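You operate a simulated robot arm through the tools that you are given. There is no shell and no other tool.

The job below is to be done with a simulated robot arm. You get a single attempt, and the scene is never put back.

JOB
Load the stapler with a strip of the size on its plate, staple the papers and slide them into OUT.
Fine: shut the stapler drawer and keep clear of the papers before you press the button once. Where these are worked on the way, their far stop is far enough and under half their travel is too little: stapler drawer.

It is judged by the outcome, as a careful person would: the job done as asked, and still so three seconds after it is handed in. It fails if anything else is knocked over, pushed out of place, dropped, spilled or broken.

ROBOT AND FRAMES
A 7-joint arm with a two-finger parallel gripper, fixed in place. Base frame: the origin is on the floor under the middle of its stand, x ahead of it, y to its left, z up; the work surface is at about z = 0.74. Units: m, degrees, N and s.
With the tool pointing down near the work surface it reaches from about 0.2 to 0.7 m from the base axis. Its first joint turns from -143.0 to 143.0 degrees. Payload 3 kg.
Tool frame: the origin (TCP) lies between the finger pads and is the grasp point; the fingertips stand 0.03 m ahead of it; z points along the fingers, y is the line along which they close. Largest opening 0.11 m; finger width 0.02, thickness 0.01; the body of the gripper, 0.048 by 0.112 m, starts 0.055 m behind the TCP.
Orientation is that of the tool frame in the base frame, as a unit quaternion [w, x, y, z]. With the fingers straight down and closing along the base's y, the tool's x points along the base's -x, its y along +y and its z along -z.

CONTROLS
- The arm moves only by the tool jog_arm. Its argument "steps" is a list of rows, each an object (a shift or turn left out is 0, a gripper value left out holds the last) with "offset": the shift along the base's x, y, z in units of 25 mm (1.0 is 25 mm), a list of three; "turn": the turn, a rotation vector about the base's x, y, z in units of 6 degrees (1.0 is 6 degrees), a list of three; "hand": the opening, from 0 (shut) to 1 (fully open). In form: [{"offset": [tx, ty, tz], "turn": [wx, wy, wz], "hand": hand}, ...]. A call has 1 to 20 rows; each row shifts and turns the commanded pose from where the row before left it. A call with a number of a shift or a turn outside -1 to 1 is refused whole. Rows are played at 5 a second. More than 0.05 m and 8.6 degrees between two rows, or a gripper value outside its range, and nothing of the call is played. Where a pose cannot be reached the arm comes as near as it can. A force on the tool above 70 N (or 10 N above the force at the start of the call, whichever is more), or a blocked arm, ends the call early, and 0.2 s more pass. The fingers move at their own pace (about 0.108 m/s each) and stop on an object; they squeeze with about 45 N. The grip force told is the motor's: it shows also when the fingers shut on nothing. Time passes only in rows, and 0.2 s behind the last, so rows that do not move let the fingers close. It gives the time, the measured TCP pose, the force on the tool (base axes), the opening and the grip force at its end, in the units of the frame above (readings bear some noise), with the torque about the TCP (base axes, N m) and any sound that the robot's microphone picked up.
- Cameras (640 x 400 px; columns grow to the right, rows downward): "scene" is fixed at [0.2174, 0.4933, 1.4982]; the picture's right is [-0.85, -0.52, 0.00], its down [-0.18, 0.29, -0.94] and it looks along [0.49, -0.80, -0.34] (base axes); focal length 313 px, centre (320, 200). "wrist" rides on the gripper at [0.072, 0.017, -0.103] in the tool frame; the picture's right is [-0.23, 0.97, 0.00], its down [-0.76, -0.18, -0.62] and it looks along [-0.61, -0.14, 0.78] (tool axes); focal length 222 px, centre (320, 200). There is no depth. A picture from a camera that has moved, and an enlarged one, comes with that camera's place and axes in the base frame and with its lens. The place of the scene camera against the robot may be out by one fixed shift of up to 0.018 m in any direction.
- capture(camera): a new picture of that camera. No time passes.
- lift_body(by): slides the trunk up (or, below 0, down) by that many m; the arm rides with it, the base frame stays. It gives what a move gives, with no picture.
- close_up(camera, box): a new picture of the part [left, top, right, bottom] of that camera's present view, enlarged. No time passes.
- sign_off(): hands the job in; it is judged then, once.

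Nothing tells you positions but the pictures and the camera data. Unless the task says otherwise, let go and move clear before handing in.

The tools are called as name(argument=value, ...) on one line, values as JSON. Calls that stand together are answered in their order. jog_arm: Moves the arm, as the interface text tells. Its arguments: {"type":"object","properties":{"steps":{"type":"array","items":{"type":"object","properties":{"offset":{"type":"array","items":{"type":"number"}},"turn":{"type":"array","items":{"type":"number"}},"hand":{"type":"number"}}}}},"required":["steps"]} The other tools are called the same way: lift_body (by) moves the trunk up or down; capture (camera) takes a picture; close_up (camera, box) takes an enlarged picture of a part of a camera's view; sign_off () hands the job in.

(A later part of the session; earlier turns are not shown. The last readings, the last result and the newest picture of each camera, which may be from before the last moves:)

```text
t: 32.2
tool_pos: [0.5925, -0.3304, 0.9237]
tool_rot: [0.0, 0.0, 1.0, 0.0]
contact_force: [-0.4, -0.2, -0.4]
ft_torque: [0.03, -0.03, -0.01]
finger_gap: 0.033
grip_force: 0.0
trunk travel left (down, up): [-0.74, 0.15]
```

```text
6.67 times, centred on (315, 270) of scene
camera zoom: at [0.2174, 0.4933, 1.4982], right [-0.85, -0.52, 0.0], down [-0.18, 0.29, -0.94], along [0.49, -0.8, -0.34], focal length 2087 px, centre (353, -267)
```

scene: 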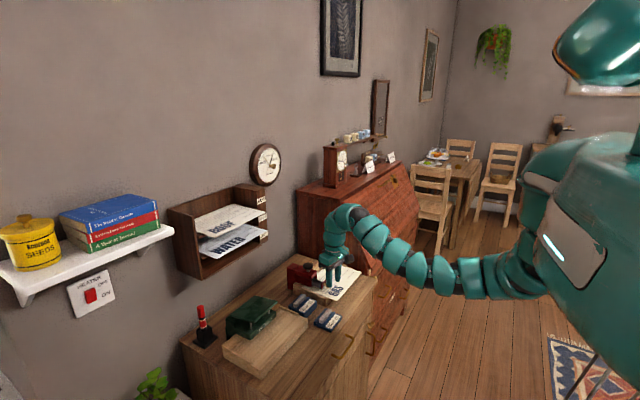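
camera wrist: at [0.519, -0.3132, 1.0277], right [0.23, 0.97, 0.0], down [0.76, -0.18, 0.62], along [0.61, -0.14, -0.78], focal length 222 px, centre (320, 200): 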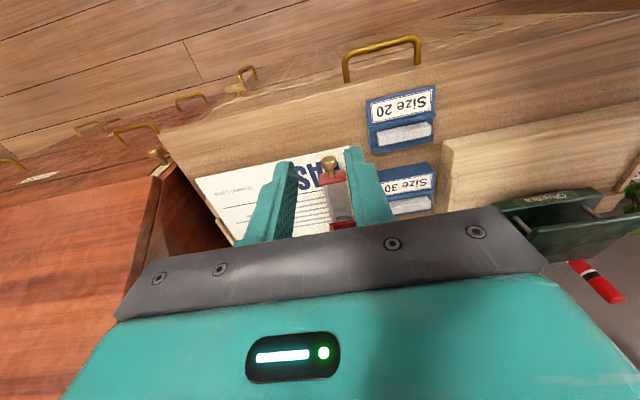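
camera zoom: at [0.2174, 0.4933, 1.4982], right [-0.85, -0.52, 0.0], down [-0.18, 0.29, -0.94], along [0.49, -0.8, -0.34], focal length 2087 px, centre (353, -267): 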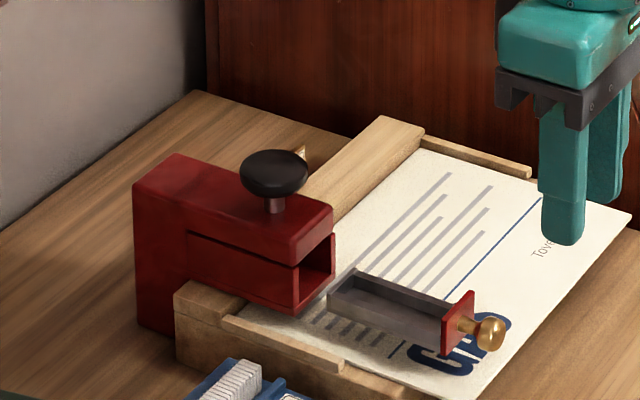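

The drawer stays out on its rail with an empty trough showing. Now I'll measure the Size 20 strip and its block closely.

close_up(camera="wrist", box=[360, 80, 440, 160])

close_up(camera="scene", box=[300, 295, 350, 335])

close_up(camera="scene", box=[300, 260, 350, 300])

```text
5.00 times, centred on (400, 120) of wrist
camera zoom: at [0.519, -0.3132, 1.0277], right [0.23, 0.97, 0.0], down [0.76, -0.18, 0.62], along [0.61, -0.14, -0.78], focal length 1111 px, centre (-80, 600)
```

zoom: 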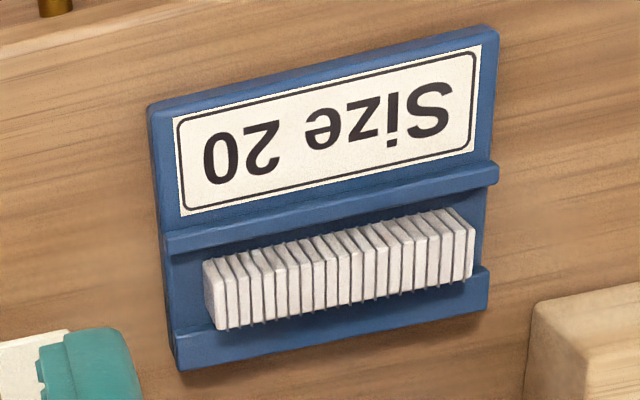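

```text
10.00 times, centred on (325, 315) of scene
camera zoom: at [0.2174, 0.4933, 1.4982], right [-0.85, -0.52, 0.0], down [-0.18, 0.29, -0.94], along [0.49, -0.8, -0.34], focal length 3131 px, centre (270, -950)
```

zoom: 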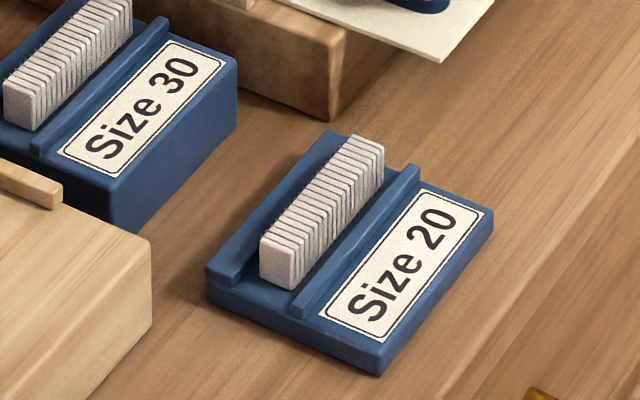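

```text
10.00 times, centred on (325, 280) of scene
camera zoom: at [0.2174, 0.4933, 1.4982], right [-0.85, -0.52, 0.0], down [-0.18, 0.29, -0.94], along [0.49, -0.8, -0.34], focal length 3131 px, centre (270, -600)
```

zoom: 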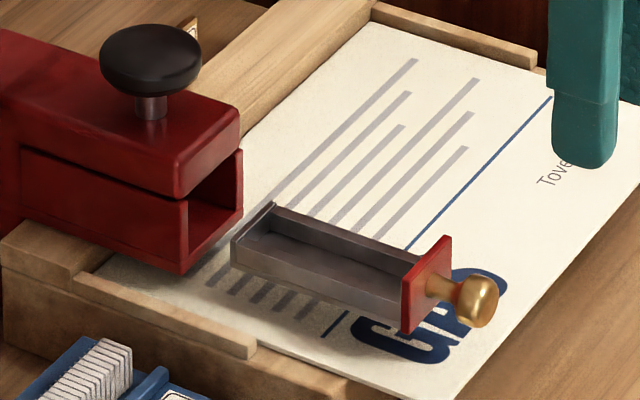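

The strip stands between two low rails, roughly 59 mm long along y, 13 mm wide and tall. I'll move over toward it at height and yaw the tool 90° so the fingers close across its width (along x).

jog_arm(steps=[{"offset": [0, 0.8, 0.6]}, {"offset": [0, 0.8, 0.6]}, {"offset": [0, 0.8, 0]}, {"turn": [0, 0, -1]}, {"turn": [0, 0, -1]}, {"turn": [0, 0, -1]}, {"turn": [0, 0, -1]}, {"turn": [0, 0, -1]}])

jog_arm(steps=[{"turn": [0, 0, -1]}, {"turn": [0, 0, -1]}, {"turn": [0, 0, -1]}, {"turn": [0, 0, -1]}, {"turn": [0, 0, -1]}, {"turn": [0, 0, -1]}, {"turn": [0, 0, -1]}, {"turn": [0, 0, -1]}, {"turn": [0, 0, -1]}, {"turn": [0, 0, -1]}])

capture(camera="wrist")

```text
t: 34.0
tool_pos: [0.5933, -0.3027, 0.928]
tool_rot: [0.001, 0.261, 0.965, -0.001]
contact_force: [-0.1, 0.0, 0.3]
ft_torque: [-0.01, 0.02, -0.04]
finger_gap: 0.0329
grip_force: 0.1
out of reach, approached as far as the arm can: row 1, 2
trunk travel left (down, up): [-0.74, 0.15]
```

```text
t: 36.2
tool_pos: [0.5922, -0.3017, 0.9283]
tool_rot: [0.002, 0.707, 0.707, 0.0]
contact_force: [-0.5, -0.5, 0.3]
ft_torque: [-0.02, -0.01, -0.01]
finger_gap: 0.0331
grip_force: 0.3
trunk travel left (down, up): [-0.74, 0.15]
```

```text
taken
camera wrist: at [0.6092, -0.2282, 1.0319], right [0.97, -0.23, 0.0], down [-0.18, -0.76, 0.62], along [-0.14, -0.61, -0.78], focal length 222 px, centre (320, 200)
```

wrist: 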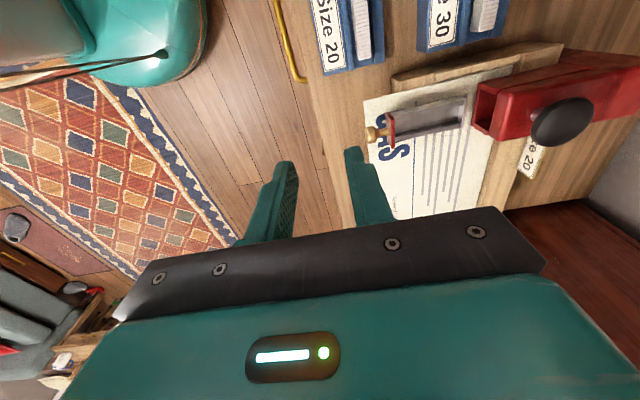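

The yaw works and this view shows the trough and stapler from the +y side. Zooming on the trough and the strips.

close_up(camera="wrist", box=[350, 60, 510, 180])

close_up(camera="wrist", box=[300, 0, 400, 80])

```text
3.33 times, centred on (430, 120) of wrist
camera zoom: at [0.6092, -0.2282, 1.0319], right [0.97, -0.23, 0.0], down [-0.18, -0.76, 0.62], along [-0.14, -0.61, -0.78], focal length 740 px, centre (-47, 467)
```

zoom: 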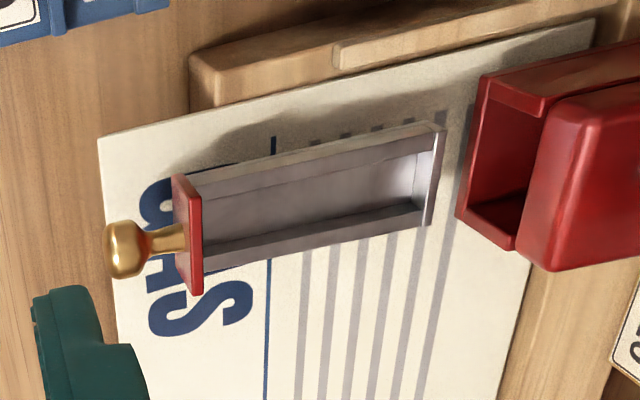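

```text
5.00 times, centred on (350, 40) of wrist
camera zoom: at [0.6092, -0.2282, 1.0319], right [0.97, -0.23, 0.0], down [-0.18, -0.76, 0.62], along [-0.14, -0.61, -0.78], focal length 1111 px, centre (170, 1000)
```

zoom: 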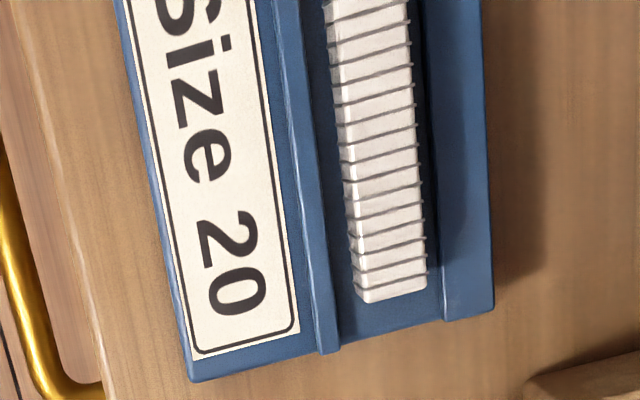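

The strip's centre is near (0.647, -0.237), top at z≈0.767; the trough is about 28 mm wide and ~69 mm long outside, clearly bigger than the strip. I'll hover over the strip and check the heights.

jog_arm(steps=[{"offset": [0.75, 0.85, 0], "hand": 0.36}, {"offset": [0.75, 0.85, 0]}, {"offset": [0.7, 0.9, -0.8]}, {"offset": [0, 0, -0.9]}, {"offset": [0, 0, -0.9]}, {"offset": [0, 0, 0]}])

capture(camera="wrist")

close_up(camera="wrist", box=[260, 120, 400, 230])

close_up(camera="scene", box=[290, 280, 360, 340])

```text
t: 37.6
tool_pos: [0.6478, -0.2366, 0.8637]
tool_rot: [0.0, 0.707, 0.707, 0.0]
contact_force: [-0.7, -0.2, -0.3]
ft_torque: [0.01, 0.04, -0.01]
finger_gap: 0.0398
grip_force: 0.0
trunk travel left (down, up): [-0.74, 0.15]
```

```text
taken
camera wrist: at [0.6647, -0.164, 0.968], right [0.97, -0.23, 0.0], down [-0.18, -0.76, 0.62], along [-0.14, -0.61, -0.78], focal length 222 px, centre (320, 200)
```

wrist: 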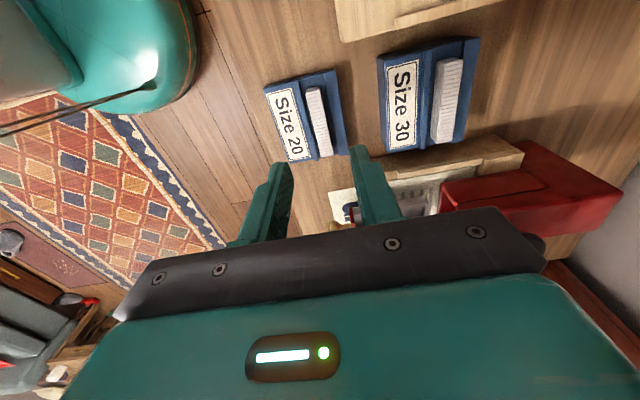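

```text
3.64 times, centred on (330, 175) of wrist
camera zoom: at [0.6647, -0.164, 0.968], right [0.97, -0.23, 0.0], down [-0.18, -0.76, 0.62], along [-0.14, -0.61, -0.78], focal length 808 px, centre (284, 291)
```

zoom: 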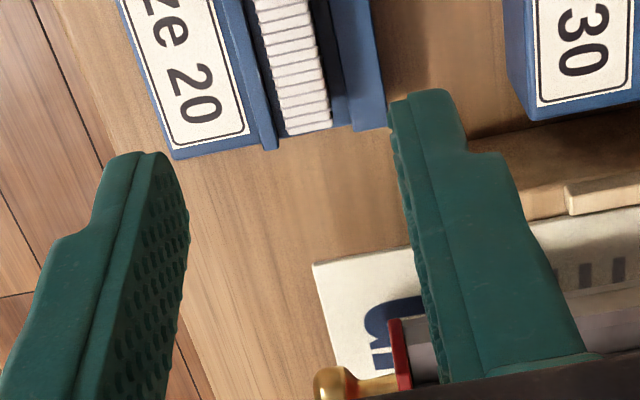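

```text
6.67 times, centred on (325, 310) of scene
camera zoom: at [0.2174, 0.4933, 1.4982], right [-0.85, -0.52, 0.0], down [-0.18, 0.29, -0.94], along [0.49, -0.8, -0.34], focal length 2087 px, centre (287, -533)
```

zoom: 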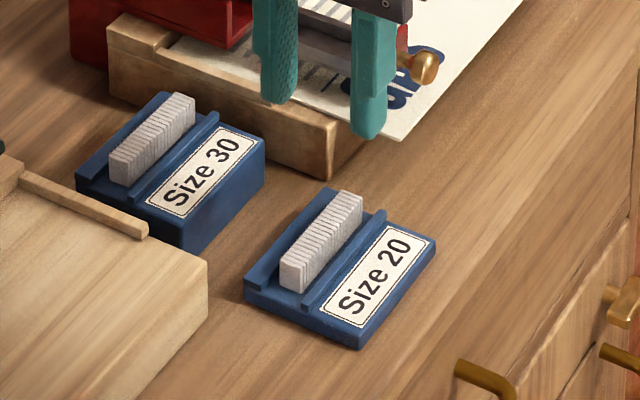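

close_up(camera="wrist", box=[280, 75, 360, 165])

close_up(camera="scene", box=[310, 300, 340, 325])

```text
4.44 times, centred on (320, 120) of wrist
camera zoom: at [0.6647, -0.164, 0.968], right [0.97, -0.23, 0.0], down [-0.18, -0.76, 0.62], along [-0.14, -0.61, -0.78], focal length 987 px, centre (320, 556)
```

zoom: 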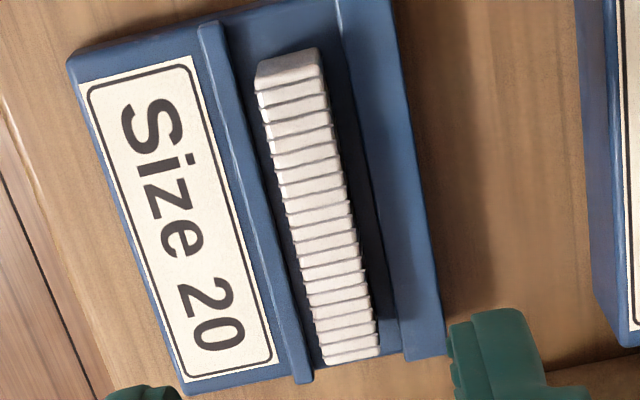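

```text
16.00 times, centred on (325, 312) of scene
camera zoom: at [0.2174, 0.4933, 1.4982], right [-0.85, -0.52, 0.0], down [-0.18, 0.29, -0.94], along [0.49, -0.8, -0.34], focal length 5010 px, centre (240, -1600)
```

zoom: 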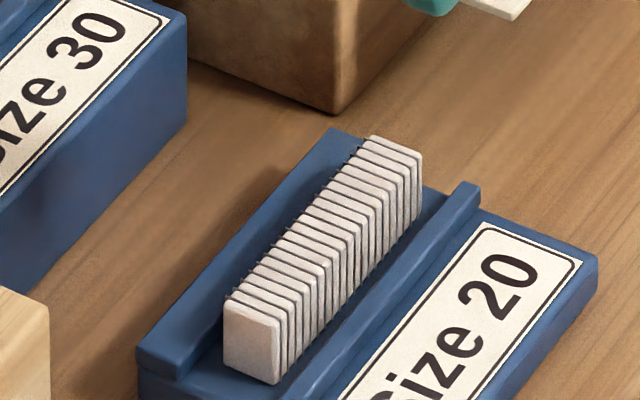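

The strip centre is (0.648, -0.236) and the tool is right over it. Rails reach about z 0.757 and the strip top about 0.765, so I'll lower the tips to just above the rails, in two stages.

jog_arm(steps=[{"offset": [0, 0, -0.8], "hand": 0.3}, {"offset": [0, 0, -0.8]}, {"offset": [0, 0, -0.8]}, {"offset": [0, 0, -0.3]}, {"offset": [0, 0, 0]}])

close_up(camera="wrist", box=[260, 100, 380, 220])

close_up(camera="scene", box=[305, 290, 345, 330])

```text
t: 38.8
tool_pos: [0.6486, -0.2361, 0.7955]
tool_rot: [0.0, 0.707, 0.707, 0.0]
contact_force: [0.3, 0.2, -0.6]
ft_torque: [0.02, -0.01, 0.02]
finger_gap: 0.0331
grip_force: 0.0
trunk travel left (down, up): [-0.74, 0.15]
```

```text
3.33 times, centred on (320, 160) of wrist
camera zoom: at [0.6649, -0.1635, 0.9005], right [0.97, -0.23, 0.0], down [-0.18, -0.76, 0.62], along [-0.14, -0.61, -0.78], focal length 740 px, centre (320, 333)
```

zoom: 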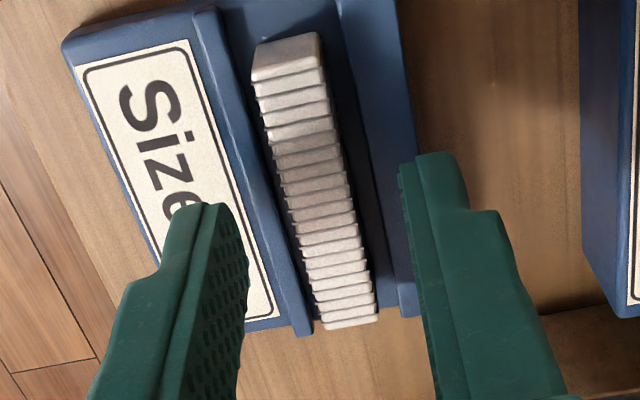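

```text
10.00 times, centred on (325, 310) of scene
camera zoom: at [0.2174, 0.4933, 1.4982], right [-0.85, -0.52, 0.0], down [-0.18, 0.29, -0.94], along [0.49, -0.8, -0.34], focal length 3131 px, centre (270, -900)
```

zoom: 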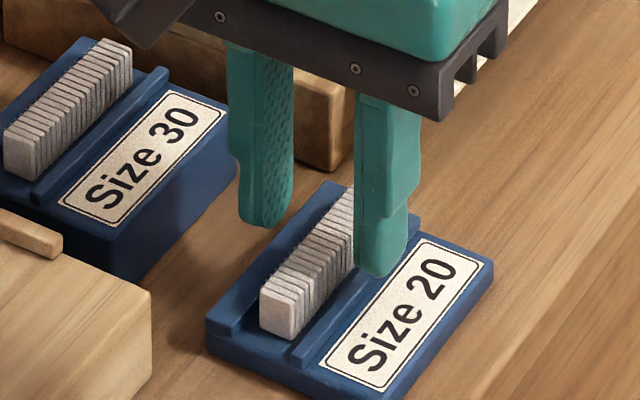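

Lowering the last few millimetres and then closing gently on the strip.

jog_arm(steps=[{"offset": [0, 0, -0.12]}, {"offset": [0, 0, -0.12]}, {"offset": [0, 0, 0]}])

close_up(camera="wrist", box=[260, 100, 380, 220])

close_up(camera="scene", box=[305, 290, 345, 330])

```text
t: 39.6
tool_pos: [0.6488, -0.2374, 0.7899]
tool_rot: [0.0, 0.707, 0.707, -0.001]
contact_force: [-0.4, -0.7, 0.4]
ft_torque: [-0.03, -0.02, -0.04]
finger_gap: 0.033
grip_force: 0.1
trunk travel left (down, up): [-0.74, 0.15]
```

```text
3.33 times, centred on (320, 160) of wrist
camera zoom: at [0.6648, -0.1632, 0.8944], right [0.97, -0.23, 0.0], down [-0.18, -0.76, 0.62], along [-0.14, -0.61, -0.78], focal length 740 px, centre (320, 333)
```

zoom: 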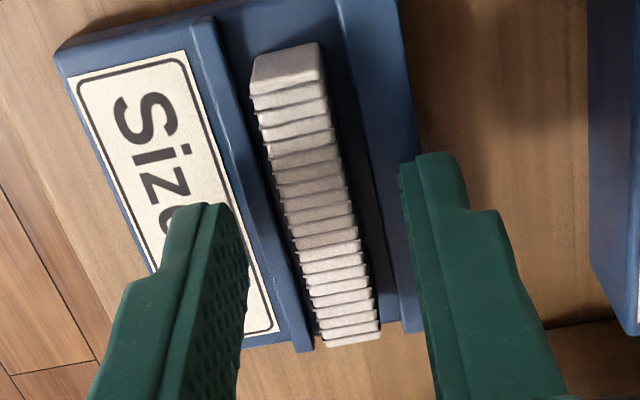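

```text
10.00 times, centred on (325, 310) of scene
camera zoom: at [0.2174, 0.4933, 1.4982], right [-0.85, -0.52, 0.0], down [-0.18, 0.29, -0.94], along [0.49, -0.8, -0.34], focal length 3131 px, centre (270, -900)
```

zoom: 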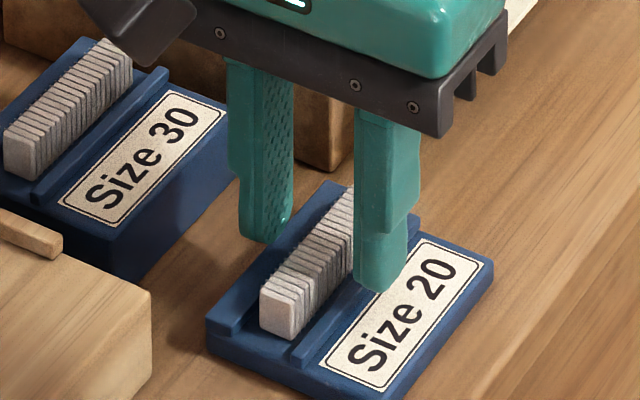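

The pads straddle the middle of the strip. Closing.

jog_arm(steps=[{"hand": 0.2}, {"hand": 0.12}, {"hand": 0.06}, {"hand": 0.04}, {"hand": 0.04}])

close_up(camera="wrist", box=[260, 100, 380, 220])

```text
t: 40.8
tool_pos: [0.6485, -0.2364, 0.791]
tool_rot: [0.0, 0.707, 0.707, 0.001]
contact_force: [0.1, 0.2, 0.2]
ft_torque: [-0.02, 0.01, 0.02]
finger_gap: 0.0118
grip_force: 44.6
trunk travel left (down, up): [-0.74, 0.15]
```

```text
3.33 times, centred on (320, 160) of wrist
camera zoom: at [0.6648, -0.1632, 0.8944], right [0.97, -0.23, 0.0], down [-0.18, -0.76, 0.62], along [-0.14, -0.61, -0.78], focal length 740 px, centre (320, 333)
```

zoom: 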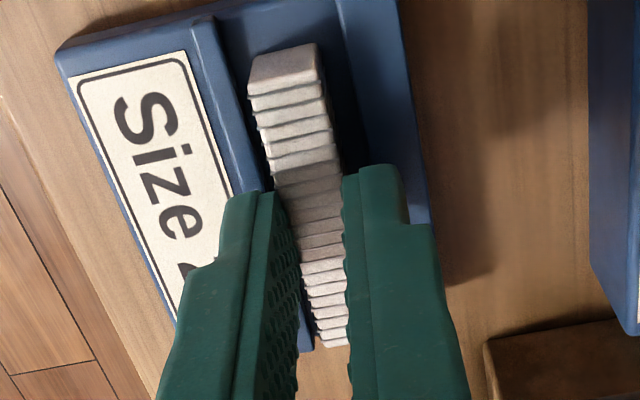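

Held at 11.8 mm width. Lifting slowly and checking that the strip comes up level.

jog_arm(steps=[{"offset": [0, 0, 0.3]}, {"offset": [0, 0, 0.4]}, {"offset": [0, 0, 0.6]}, {"offset": [0, 0, 0.8]}, {"offset": [0, 0, 0.8]}, {"offset": [0, 0, 0]}])

close_up(camera="wrist", box=[240, 80, 400, 220])

close_up(camera="scene", box=[290, 260, 350, 330])

```text
t: 42.2
tool_pos: [0.648, -0.2353, 0.8626]
tool_rot: [0.0, 0.707, 0.707, 0.0]
contact_force: [-0.3, 0.4, 0.2]
ft_torque: [-0.02, 0.02, 0.0]
finger_gap: 0.0115
grip_force: 45.0
trunk travel left (down, up): [-0.74, 0.15]
```

```text
2.86 times, centred on (320, 150) of wrist
camera zoom: at [0.6647, -0.1629, 0.9662], right [0.97, -0.23, 0.0], down [-0.18, -0.76, 0.62], along [-0.14, -0.61, -0.78], focal length 635 px, centre (320, 343)
```

zoom: 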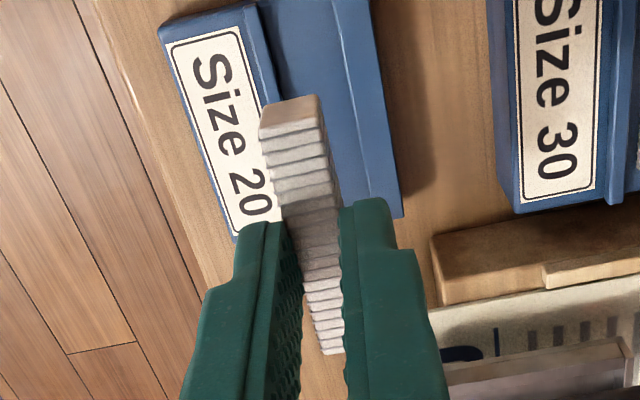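

```text
5.71 times, centred on (320, 295) of scene
camera zoom: at [0.2174, 0.4933, 1.4982], right [-0.85, -0.52, 0.0], down [-0.18, 0.29, -0.94], along [0.49, -0.8, -0.34], focal length 1789 px, centre (320, -343)
```

zoom: 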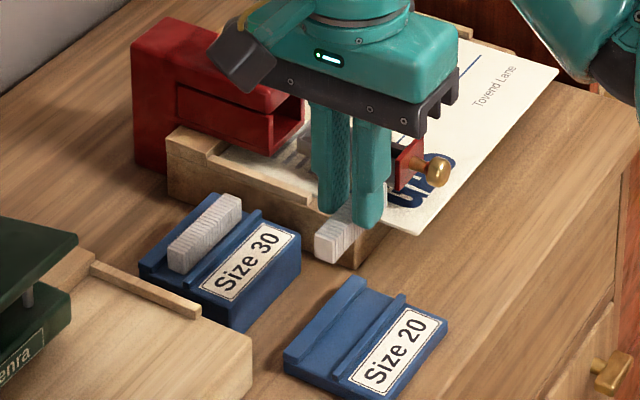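

The strip came up level and the Size 20 block is undisturbed. I'll shift to a viewpoint where the wrist camera can measure the trough precisely.

jog_arm(steps=[{"offset": [-0.6, 0, 0.5]}, {"offset": [-0.7, -0.6, 0]}, {"offset": [-0.6, -0.6, 0]}, {"offset": [0, -0.6, 0]}, {"offset": [0, 0, 0]}])

capture(camera="wrist")

close_up(camera="wrist", box=[390, 110, 510, 210])

```text
t: 43.4
tool_pos: [0.6004, -0.2808, 0.8762]
tool_rot: [0.001, 0.708, 0.707, -0.001]
contact_force: [0.1, 0.3, -0.2]
ft_torque: [0.02, -0.01, -0.02]
finger_gap: 0.0114
grip_force: 44.8
trunk travel left (down, up): [-0.74, 0.15]
```

```text
taken
camera wrist: at [0.6171, -0.2084, 0.9797], right [0.97, -0.23, 0.0], down [-0.18, -0.76, 0.62], along [-0.14, -0.61, -0.78], focal length 222 px, centre (320, 200)
```

wrist: 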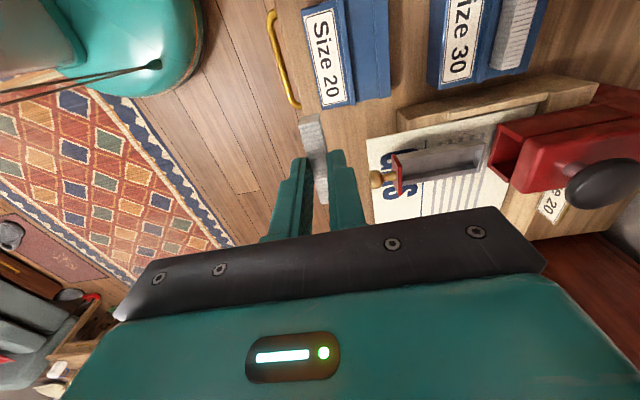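

```text
4.00 times, centred on (450, 160) of wrist
camera zoom: at [0.6171, -0.2084, 0.9797], right [0.97, -0.23, 0.0], down [-0.18, -0.76, 0.62], along [-0.14, -0.61, -0.78], focal length 888 px, centre (-200, 360)
```

zoom: 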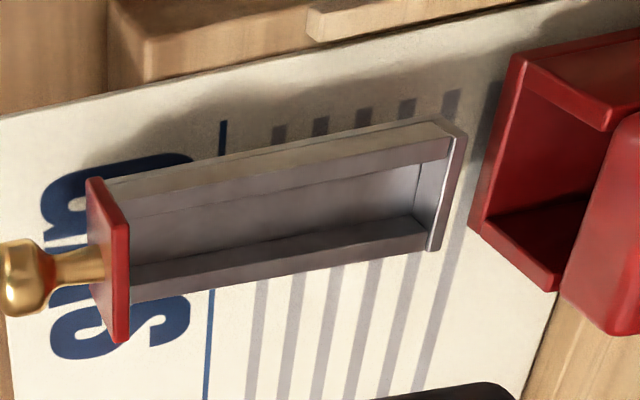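

close_up(camera="wrist", box=[410, 135, 480, 190])

close_up(camera="scene", box=[312, 268, 342, 288])

```text
7.27 times, centred on (445, 162) of wrist
camera zoom: at [0.6171, -0.2084, 0.9797], right [0.97, -0.23, 0.0], down [-0.18, -0.76, 0.62], along [-0.14, -0.61, -0.78], focal length 1615 px, centre (-589, 473)
```

zoom: 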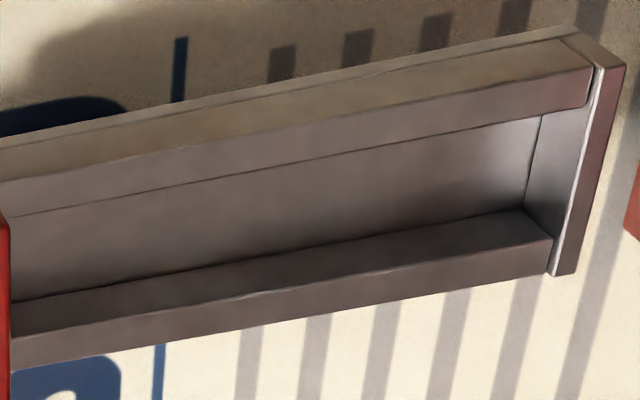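

```text
16.00 times, centred on (327, 278) of scene
camera zoom: at [0.2174, 0.4933, 1.4982], right [-0.85, -0.52, 0.0], down [-0.18, 0.29, -0.94], along [0.49, -0.8, -0.34], focal length 5010 px, centre (208, -1048)
```

zoom: 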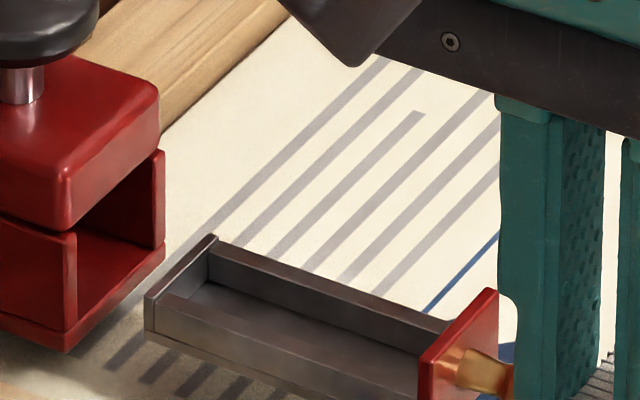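

The trough's inside measures about 66 × 18.6 mm, centred near (0.698, -0.331), rim z≈0.806, so the strip fits with ~3 mm each way. I'll turn the tool back 90° so the strip lies along x, and move over the trough.

jog_arm(steps=[{"turn": [0, 0, 1]}, {"turn": [0, 0, 1]}, {"turn": [0, 0, 1]}, {"turn": [0, 0, 1]}, {"turn": [0, 0, 1]}, {"turn": [0, 0, 1]}, {"turn": [0, 0, 1]}, {"turn": [0, 0, 1]}, {"turn": [0, 0, 1]}, {"turn": [0, 0, 1]}, {"turn": [0, 0, 1]}, {"turn": [0, 0, 1]}, {"turn": [0, 0, 1]}, {"turn": [0, 0, 1]}, {"turn": [0, 0, 1]}, {"offset": [0, 0, 0]}])

jog_arm(steps=[{"offset": [0.7, -0.5, 0.2]}, {"offset": [0.8, -0.5, 0]}, {"offset": [0.8, -0.5, 0]}, {"offset": [0.8, -0.5, 0]}, {"offset": [0.8, 0, 0]}, {"offset": [0, 0, 0]}])

close_up(camera="scene", box=[300, 255, 350, 295])

close_up(camera="wrist", box=[250, 80, 410, 220])

```text
t: 46.8
tool_pos: [0.6002, -0.2817, 0.875]
tool_rot: [0.0, -0.001, 1.0, -0.001]
contact_force: [0.3, 1.1, 0.2]
ft_torque: [-0.02, 0.01, -0.02]
finger_gap: 0.0114
grip_force: 45.1
trunk travel left (down, up): [-0.74, 0.15]
```

```text
t: 48.2
tool_pos: [0.6978, -0.3313, 0.8806]
tool_rot: [0.0, -0.001, 1.0, 0.0]
contact_force: [0.0, -0.9, -0.4]
ft_torque: [0.01, 0.02, 0.0]
finger_gap: 0.0112
grip_force: 44.8
trunk travel left (down, up): [-0.74, 0.15]
```

```text
10.00 times, centred on (325, 275) of scene
camera zoom: at [0.2174, 0.4933, 1.4982], right [-0.85, -0.52, 0.0], down [-0.18, 0.29, -0.94], along [0.49, -0.8, -0.34], focal length 3131 px, centre (270, -550)
```

zoom: 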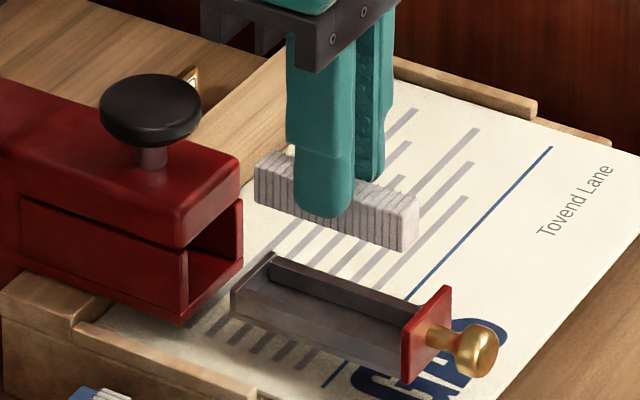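

```text
2.86 times, centred on (330, 150) of wrist
camera zoom: at [0.6252, -0.3143, 0.984], right [0.23, 0.97, 0.0], down [0.76, -0.18, 0.62], along [0.61, -0.14, -0.78], focal length 635 px, centre (291, 343)
```

zoom: 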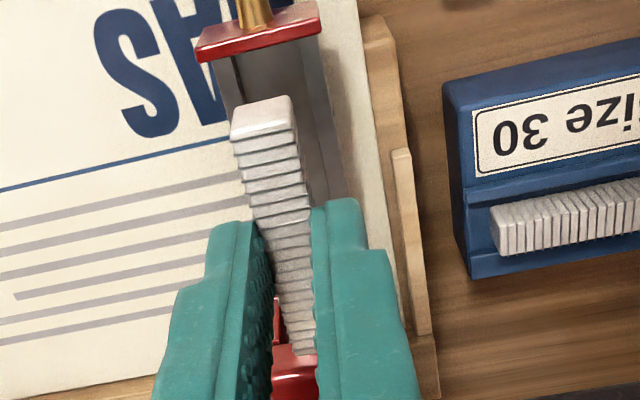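

The strip is over the trough with a few millimetres' margin at each end by the scene view. I'll lower it to just above the rim and look again.

jog_arm(steps=[{"offset": [0, 0, -0.5]}, {"offset": [0, 0, -0.5]}, {"offset": [0, 0, -0.3]}, {"offset": [0, 0, 0]}])

close_up(camera="scene", box=[305, 262, 345, 292])

close_up(camera="wrist", box=[250, 80, 410, 220])

```text
t: 49.2
tool_pos: [0.6981, -0.331, 0.847]
tool_rot: [0.001, 0.0, 1.0, 0.0]
contact_force: [-0.5, -0.6, -0.3]
ft_torque: [-0.01, -0.02, -0.01]
finger_gap: 0.0113
grip_force: 44.9
trunk travel left (down, up): [-0.74, 0.15]
```

```text
13.33 times, centred on (325, 277) of scene
camera zoom: at [0.2174, 0.4933, 1.4982], right [-0.85, -0.52, 0.0], down [-0.18, 0.29, -0.94], along [0.49, -0.8, -0.34], focal length 4175 px, centre (253, -827)
```

zoom: 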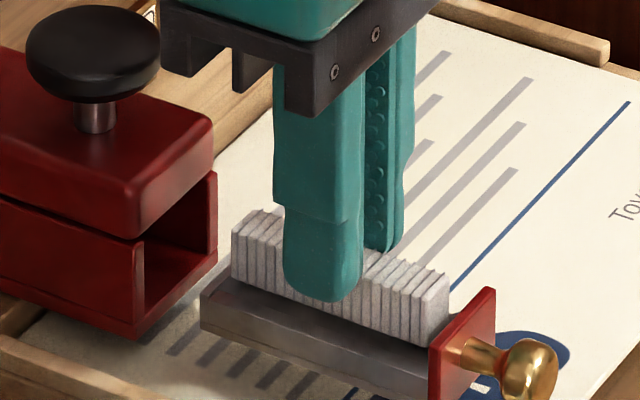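

```text
2.86 times, centred on (330, 150) of wrist
camera zoom: at [0.6254, -0.314, 0.9514], right [0.23, 0.97, 0.0], down [0.76, -0.18, 0.62], along [0.61, -0.14, -0.78], focal length 635 px, centre (291, 343)
```

zoom: 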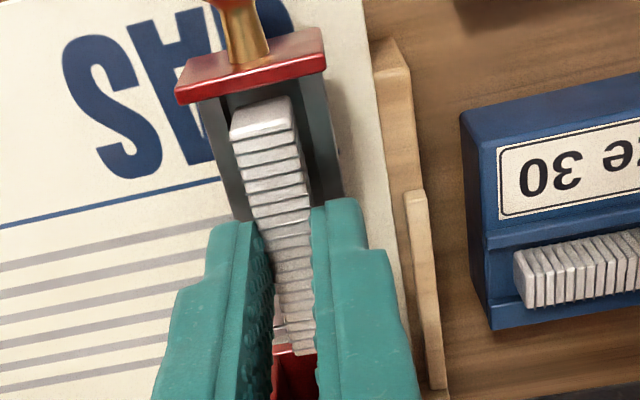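

Centred in the trough both ways. I'll ease down in 2.5 mm steps while watching the vertical force.

jog_arm(steps=[{"offset": [0, 0, -0.1]}, {"offset": [0, 0, -0.1]}, {"offset": [0, 0, 0]}])

close_up(camera="scene", box=[305, 262, 345, 292])

```text
t: 50.0
tool_pos: [0.6984, -0.3314, 0.8439]
tool_rot: [0.0, 0.0, 1.0, 0.0]
contact_force: [-0.2, -0.3, -0.5]
ft_torque: [0.0, -0.03, -0.03]
finger_gap: 0.0116
grip_force: 45.0
trunk travel left (down, up): [-0.74, 0.15]
```

```text
13.33 times, centred on (325, 277) of scene
camera zoom: at [0.2174, 0.4933, 1.4982], right [-0.85, -0.52, 0.0], down [-0.18, 0.29, -0.94], along [0.49, -0.8, -0.34], focal length 4175 px, centre (253, -827)
```

zoom: 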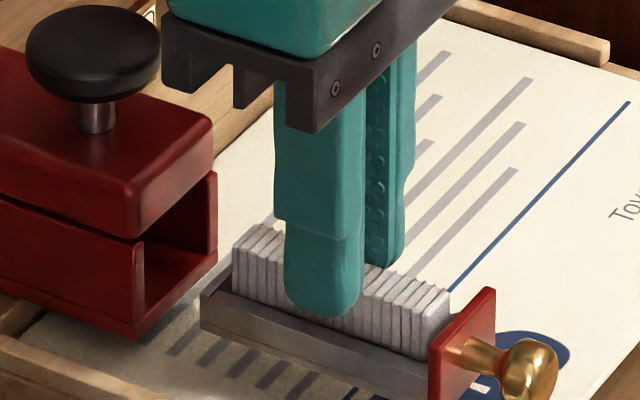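

jog_arm(steps=[{"offset": [0, 0, -0.08]}, {"offset": [0, 0, 0]}])

jog_arm(steps=[{"offset": [0, 0, -0.08]}, {"offset": [0, 0, 0]}])

close_up(camera="scene", box=[305, 262, 345, 292])

```text
t: 50.6
tool_pos: [0.6994, -0.3314, 0.8417]
tool_rot: [0.0, 0.0, 1.0, 0.0]
contact_force: [-0.7, 0.5, 0.2]
ft_torque: [-0.03, -0.01, 0.0]
finger_gap: 0.0113
grip_force: 44.8
trunk travel left (down, up): [-0.74, 0.15]
```

```text
t: 51.2
tool_pos: [0.6978, -0.3311, 0.8384]
tool_rot: [0.0, 0.0, 1.0, 0.0]
contact_force: [-0.1, -0.1, 0.0]
ft_torque: [0.0, 0.0, -0.01]
finger_gap: 0.0112
grip_force: 45.0
trunk travel left (down, up): [-0.74, 0.15]
```

```text
13.33 times, centred on (325, 277) of scene
camera zoom: at [0.2174, 0.4933, 1.4982], right [-0.85, -0.52, 0.0], down [-0.18, 0.29, -0.94], along [0.49, -0.8, -0.34], focal length 4175 px, centre (253, -827)
```

zoom: 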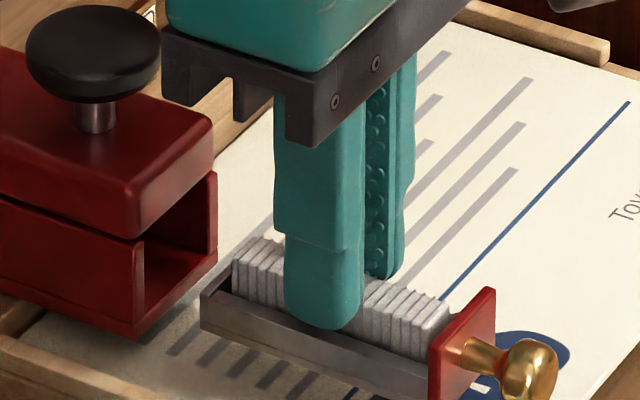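

jog_arm(steps=[{"offset": [0, 0, -0.05]}, {"offset": [0, 0, 0]}])

close_up(camera="scene", box=[312, 268, 336, 288])

close_up(camera="wrist", box=[280, 80, 380, 180])

```text
t: 51.8
tool_pos: [0.6984, -0.332, 0.838]
tool_rot: [0.0, -0.001, 1.0, 0.0]
contact_force: [-0.6, 1.0, -0.1]
ft_torque: [-0.02, -0.04, -0.03]
finger_gap: 0.0113
grip_force: 45.3
trunk travel left (down, up): [-0.74, 0.15]
```

```text
16.00 times, centred on (324, 278) of scene
camera zoom: at [0.2174, 0.4933, 1.4982], right [-0.85, -0.52, 0.0], down [-0.18, 0.29, -0.94], along [0.49, -0.8, -0.34], focal length 5010 px, centre (256, -1048)
```

zoom: 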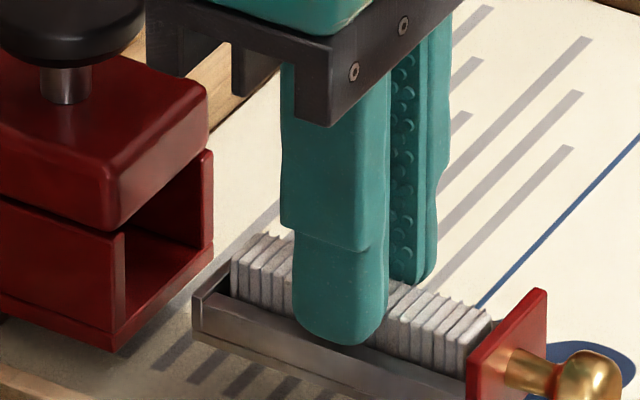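

```text
4.00 times, centred on (330, 130) of wrist
camera zoom: at [0.6251, -0.3139, 0.9415], right [0.23, 0.97, 0.0], down [0.76, -0.18, 0.62], along [0.61, -0.14, -0.78], focal length 888 px, centre (280, 480)
```

zoom: 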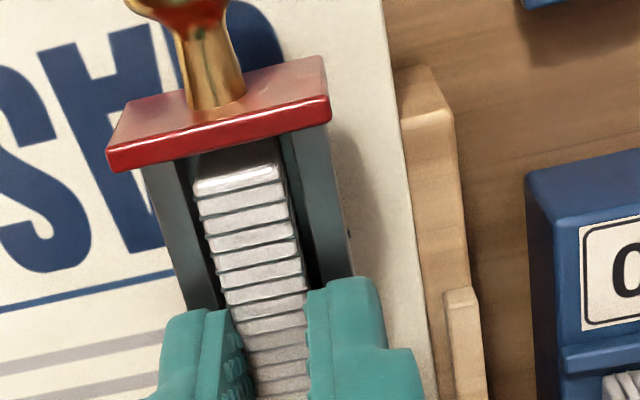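

The strip sits within the trough walls with clearance on all sides. Releasing it and rising straight up.

jog_arm(steps=[{"hand": 0.2}, {"hand": 0.25}, {"hand": 0.25}, {"offset": [0, 0, 0.4]}, {"offset": [0, 0, 0.8]}, {"offset": [0, 0, 0.8]}, {"offset": [0, 0, 0]}])

close_up(camera="scene", box=[312, 268, 336, 288])

close_up(camera="wrist", box=[260, 80, 390, 200])

```text
t: 53.4
tool_pos: [0.6977, -0.3325, 0.8864]
tool_rot: [0.0, 0.0, 1.0, -0.001]
contact_force: [0.2, 0.3, 0.4]
ft_torque: [0.0, -0.03, 0.0]
finger_gap: 0.028
grip_force: 0.1
trunk travel left (down, up): [-0.74, 0.15]
```

```text
16.00 times, centred on (324, 278) of scene
camera zoom: at [0.2174, 0.4933, 1.4982], right [-0.85, -0.52, 0.0], down [-0.18, 0.29, -0.94], along [0.49, -0.8, -0.34], focal length 5010 px, centre (256, -1048)
```

zoom: 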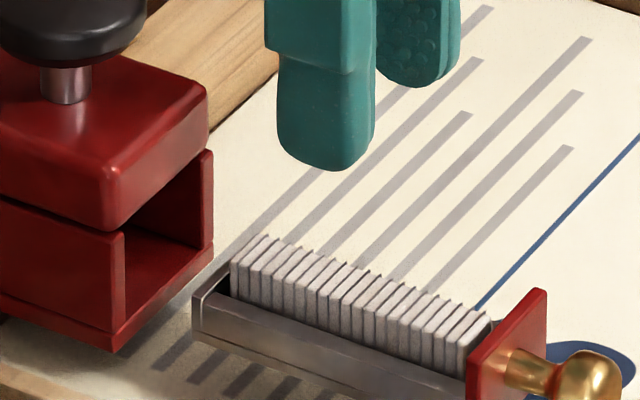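

```text
3.33 times, centred on (325, 140) of wrist
camera zoom: at [0.6248, -0.3145, 0.9912], right [0.23, 0.97, 0.0], down [0.76, -0.18, 0.62], along [0.61, -0.14, -0.78], focal length 740 px, centre (303, 400)
```

zoom: 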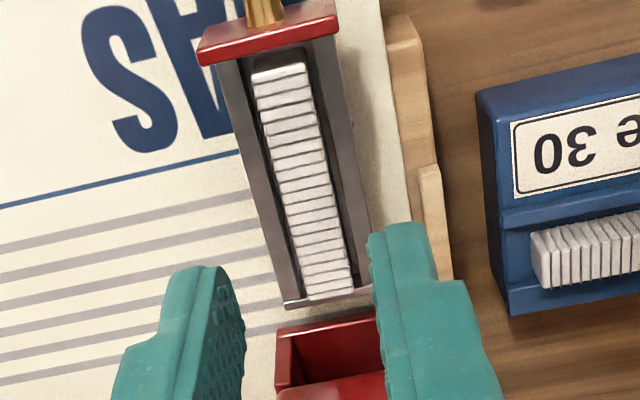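

The strip lies neatly in the trough. Next I'll shut the fingers, come down in front of the knob and push the drawer shut.

jog_arm(steps=[{"offset": [-0.9, 0, 0]}, {"offset": [-0.9, 0, 0], "hand": 0}, {"offset": [-0.9, 0, 0]}, {"offset": [-0.9, 0.05, 0]}, {"offset": [0, 0, -0.9]}, {"offset": [0, 0, -0.9]}, {"offset": [0, 0, -0.8]}, {"offset": [0, 0, 0]}])

close_up(camera="scene", box=[305, 262, 355, 302])

close_up(camera="wrist", box=[240, 80, 400, 220])

```text
t: 55.2
tool_pos: [0.6078, -0.3311, 0.8223]
tool_rot: [0.0, 0.0, 1.0, 0.0]
contact_force: [-0.8, 0.5, 0.3]
ft_torque: [0.01, -0.04, 0.01]
finger_gap: 0.0
grip_force: 37.9
trunk travel left (down, up): [-0.74, 0.15]
```

```text
10.00 times, centred on (330, 282) of scene
camera zoom: at [0.2174, 0.4933, 1.4982], right [-0.85, -0.52, 0.0], down [-0.18, 0.29, -0.94], along [0.49, -0.8, -0.34], focal length 3131 px, centre (220, -620)
```

zoom: 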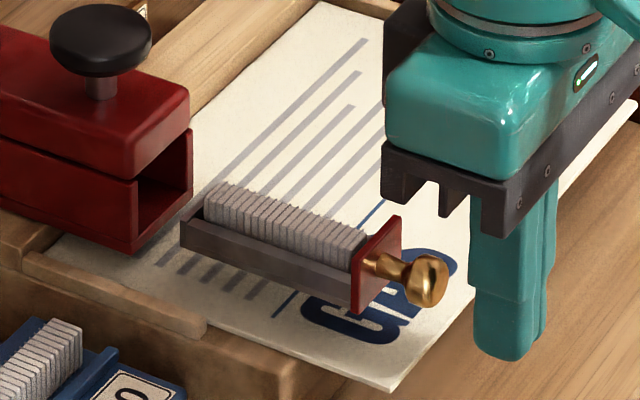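

```text
2.86 times, centred on (320, 150) of wrist
camera zoom: at [0.535, -0.3127, 0.9262], right [0.23, 0.97, 0.0], down [0.76, -0.18, 0.62], along [0.61, -0.14, -0.78], focal length 635 px, centre (320, 343)
```

zoom: 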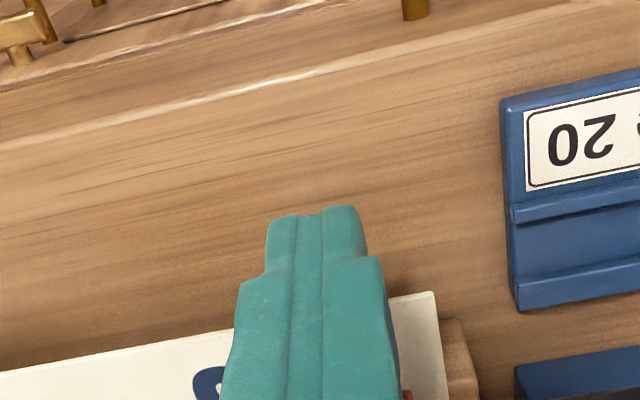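

jog_arm(steps=[{"offset": [0.3, 0, 0]}, {"offset": [0.3, 0, 0]}, {"offset": [0.2, 0, 0]}, {"offset": [0.2, 0, 0]}, {"offset": [0.2, 0, 0]}, {"offset": [0.2, 0, 0]}, {"offset": [0, 0, 0]}])

close_up(camera="scene", box=[305, 262, 355, 302])

```text
t: 56.8
tool_pos: [0.6426, -0.3307, 0.8223]
tool_rot: [0.0, -0.001, 1.0, 0.0]
contact_force: [0.2, -0.5, 0.8]
ft_torque: [0.01, 0.02, -0.01]
finger_gap: 0.0
grip_force: 37.1
trunk travel left (down, up): [-0.74, 0.15]
```

```text
10.00 times, centred on (330, 282) of scene
camera zoom: at [0.2174, 0.4933, 1.4982], right [-0.85, -0.52, 0.0], down [-0.18, 0.29, -0.94], along [0.49, -0.8, -0.34], focal length 3131 px, centre (220, -620)
```

zoom: 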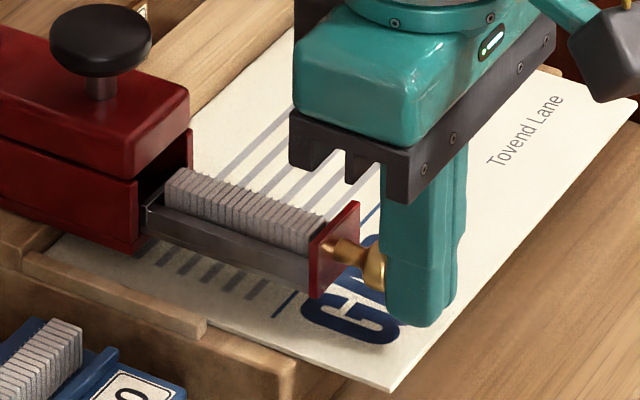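

The drawer is moving in smoothly and the strip rides along. Continuing to push.

jog_arm(steps=[{"offset": [0.2, 0, 0]}, {"offset": [0.2, 0, 0]}, {"offset": [0.2, 0, 0]}, {"offset": [0.2, 0, 0]}, {"offset": [0.2, 0, 0]}, {"offset": [0.2, 0, 0]}, {"offset": [0.2, 0, 0]}, {"offset": [0.2, 0, 0]}, {"offset": [0, 0, 0]}])

close_up(camera="scene", box=[290, 250, 340, 290])

```text
t: 58.8
tool_pos: [0.683, -0.3315, 0.8219]
tool_rot: [0.0, 0.001, 1.0, 0.0]
contact_force: [0.7, 0.3, 0.7]
ft_torque: [-0.01, -0.01, 0.02]
finger_gap: 0.0
grip_force: 37.9
trunk travel left (down, up): [-0.74, 0.15]
```

```text
10.00 times, centred on (315, 270) of scene
camera zoom: at [0.2174, 0.4933, 1.4982], right [-0.85, -0.52, 0.0], down [-0.18, 0.29, -0.94], along [0.49, -0.8, -0.34], focal length 3131 px, centre (370, -500)
```

zoom: 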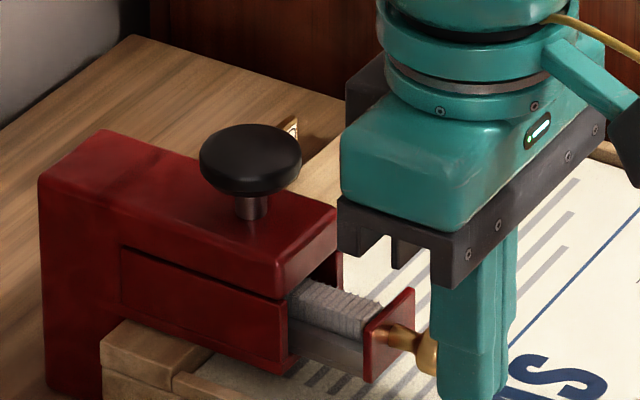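

jog_arm(steps=[{"offset": [0.2, 0, 0]}, {"offset": [0.2, 0, 0]}, {"offset": [0.2, 0, 0]}, {"offset": [0.2, 0, 0]}, {"offset": [0.2, 0, 0]}, {"offset": [0, 0, 0]}])

close_up(camera="scene", box=[290, 250, 340, 290])

```text
t: 60.2
tool_pos: [0.7077, -0.3306, 0.8229]
tool_rot: [0.0, 0.0, 1.0, 0.0]
contact_force: [-0.1, 0.3, 0.3]
ft_torque: [-0.06, -0.01, -0.01]
finger_gap: 0.0
grip_force: 38.0
trunk travel left (down, up): [-0.74, 0.15]
```

```text
10.00 times, centred on (315, 270) of scene
camera zoom: at [0.2174, 0.4933, 1.4982], right [-0.85, -0.52, 0.0], down [-0.18, 0.29, -0.94], along [0.49, -0.8, -0.34], focal length 3131 px, centre (370, -500)
```

zoom: 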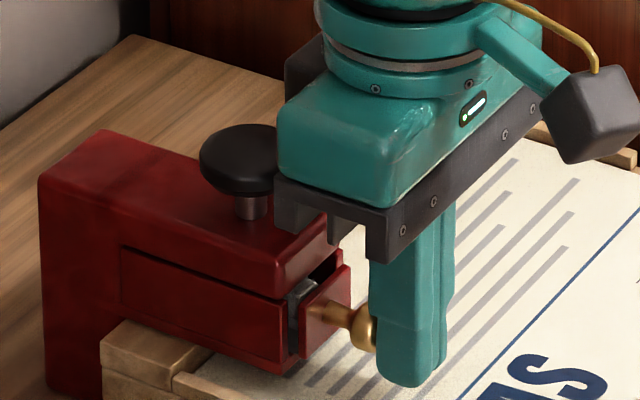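

jog_arm(steps=[{"offset": [0.1, 0, 0]}, {"offset": [0.1, 0, 0]}, {"offset": [0.1, 0, 0]}, {"offset": [0, 0, 0]}])

close_up(camera="scene", box=[290, 250, 340, 290])

```text
t: 61.2
tool_pos: [0.7123, -0.3303, 0.8237]
tool_rot: [-0.003, 0.0, 1.0, 0.001]
contact_force: [-28.7, 6.9, -3.7]
ft_torque: [0.16, 0.54, -0.01]
finger_gap: 0.0
grip_force: 37.6
trunk travel left (down, up): [-0.74, 0.15]
```

```text
10.00 times, centred on (315, 270) of scene
camera zoom: at [0.2174, 0.4933, 1.4982], right [-0.85, -0.52, 0.0], down [-0.18, 0.29, -0.94], along [0.49, -0.8, -0.34], focal length 3131 px, centre (370, -500)
```

zoom: 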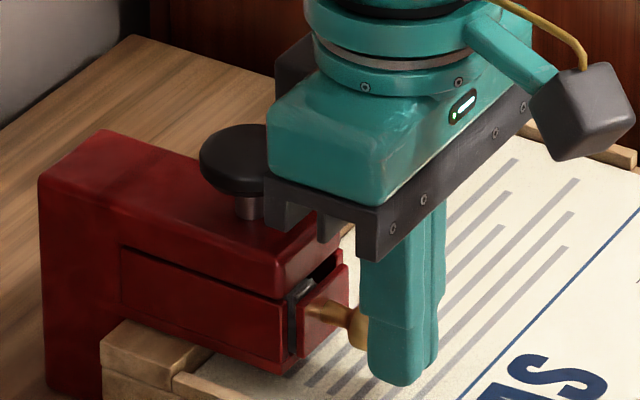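

A firm stop at the same knob position the drawer had at the start. I'll back off and compare with the starting pictures to be sure it's fully shut.

jog_arm(steps=[{"offset": [-0.4, 0, 0]}, {"offset": [-0.8, 0, 0]}, {"offset": [-0.6, 0, 0.6]}, {"offset": [-0.6, 0, 0.8]}, {"offset": [-0.6, 0, 0.6]}, {"offset": [0, 0, 0]}])

close_up(camera="scene", box=[280, 250, 330, 300])

capture(camera="wrist")

```text
t: 62.6
tool_pos: [0.6397, -0.332, 0.8731]
tool_rot: [-0.001, 0.001, 1.0, 0.001]
contact_force: [0.9, -0.3, -0.9]
ft_torque: [0.01, 0.03, 0.02]
finger_gap: 0.0003
grip_force: 37.9
out of reach, approached as far as the arm can: row 4
trunk travel left (down, up): [-0.74, 0.15]
```

```text
8.00 times, centred on (305, 275) of scene
camera zoom: at [0.2174, 0.4933, 1.4982], right [-0.85, -0.52, 0.0], down [-0.18, 0.29, -0.94], along [0.49, -0.8, -0.34], focal length 2505 px, centre (440, -400)
```

zoom: 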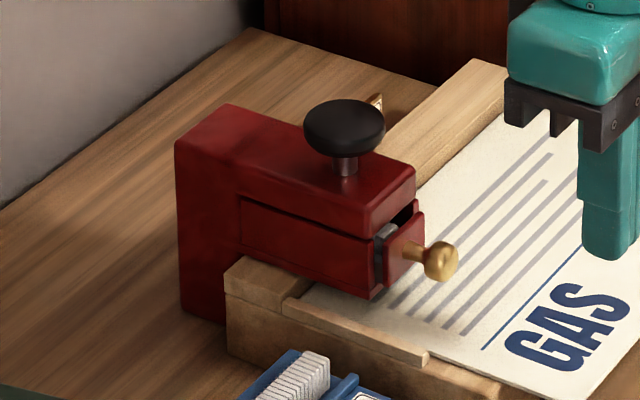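

```text
taken
camera wrist: at [0.5673, -0.3147, 0.9769], right [0.23, 0.97, 0.0], down [0.76, -0.18, 0.62], along [0.61, -0.14, -0.78], focal length 222 px, centre (320, 200)
```

wrist: 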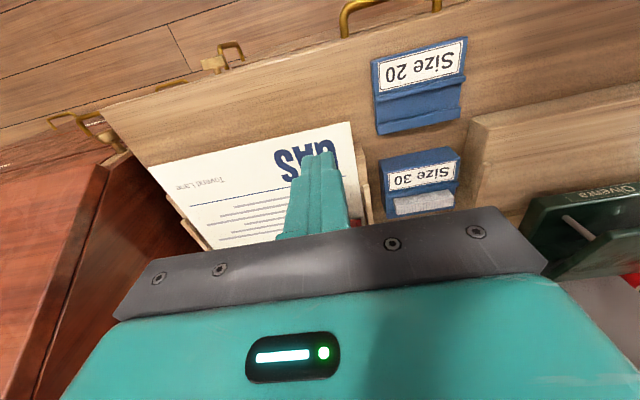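

The knob and drawer face match the starting, shut position exactly, and the stapler hasn't moved. Now I'll travel up and out over the black button at about (0.782, -0.332, top 0.856), with closed fingers, well above the papers.

jog_arm(steps=[{"offset": [0.8, 0, 0], "hand": 0}, {"offset": [0.8, 0, 0.2]}, {"offset": [0.8, 0, 0.8]}, {"offset": [0.6, 0, 0.8]}, {"offset": [0, 0, 0.6]}, {"offset": [0, 0, 0]}])

```text
t: 64.0
tool_pos: [0.7151, -0.3303, 0.931]
tool_rot: [-0.001, 0.001, 1.0, 0.001]
contact_force: [0.2, -0.3, -0.5]
ft_torque: [0.0, 0.02, 0.01]
finger_gap: 0.0001
grip_force: 38.1
trunk travel left (down, up): [-0.74, 0.15]
```

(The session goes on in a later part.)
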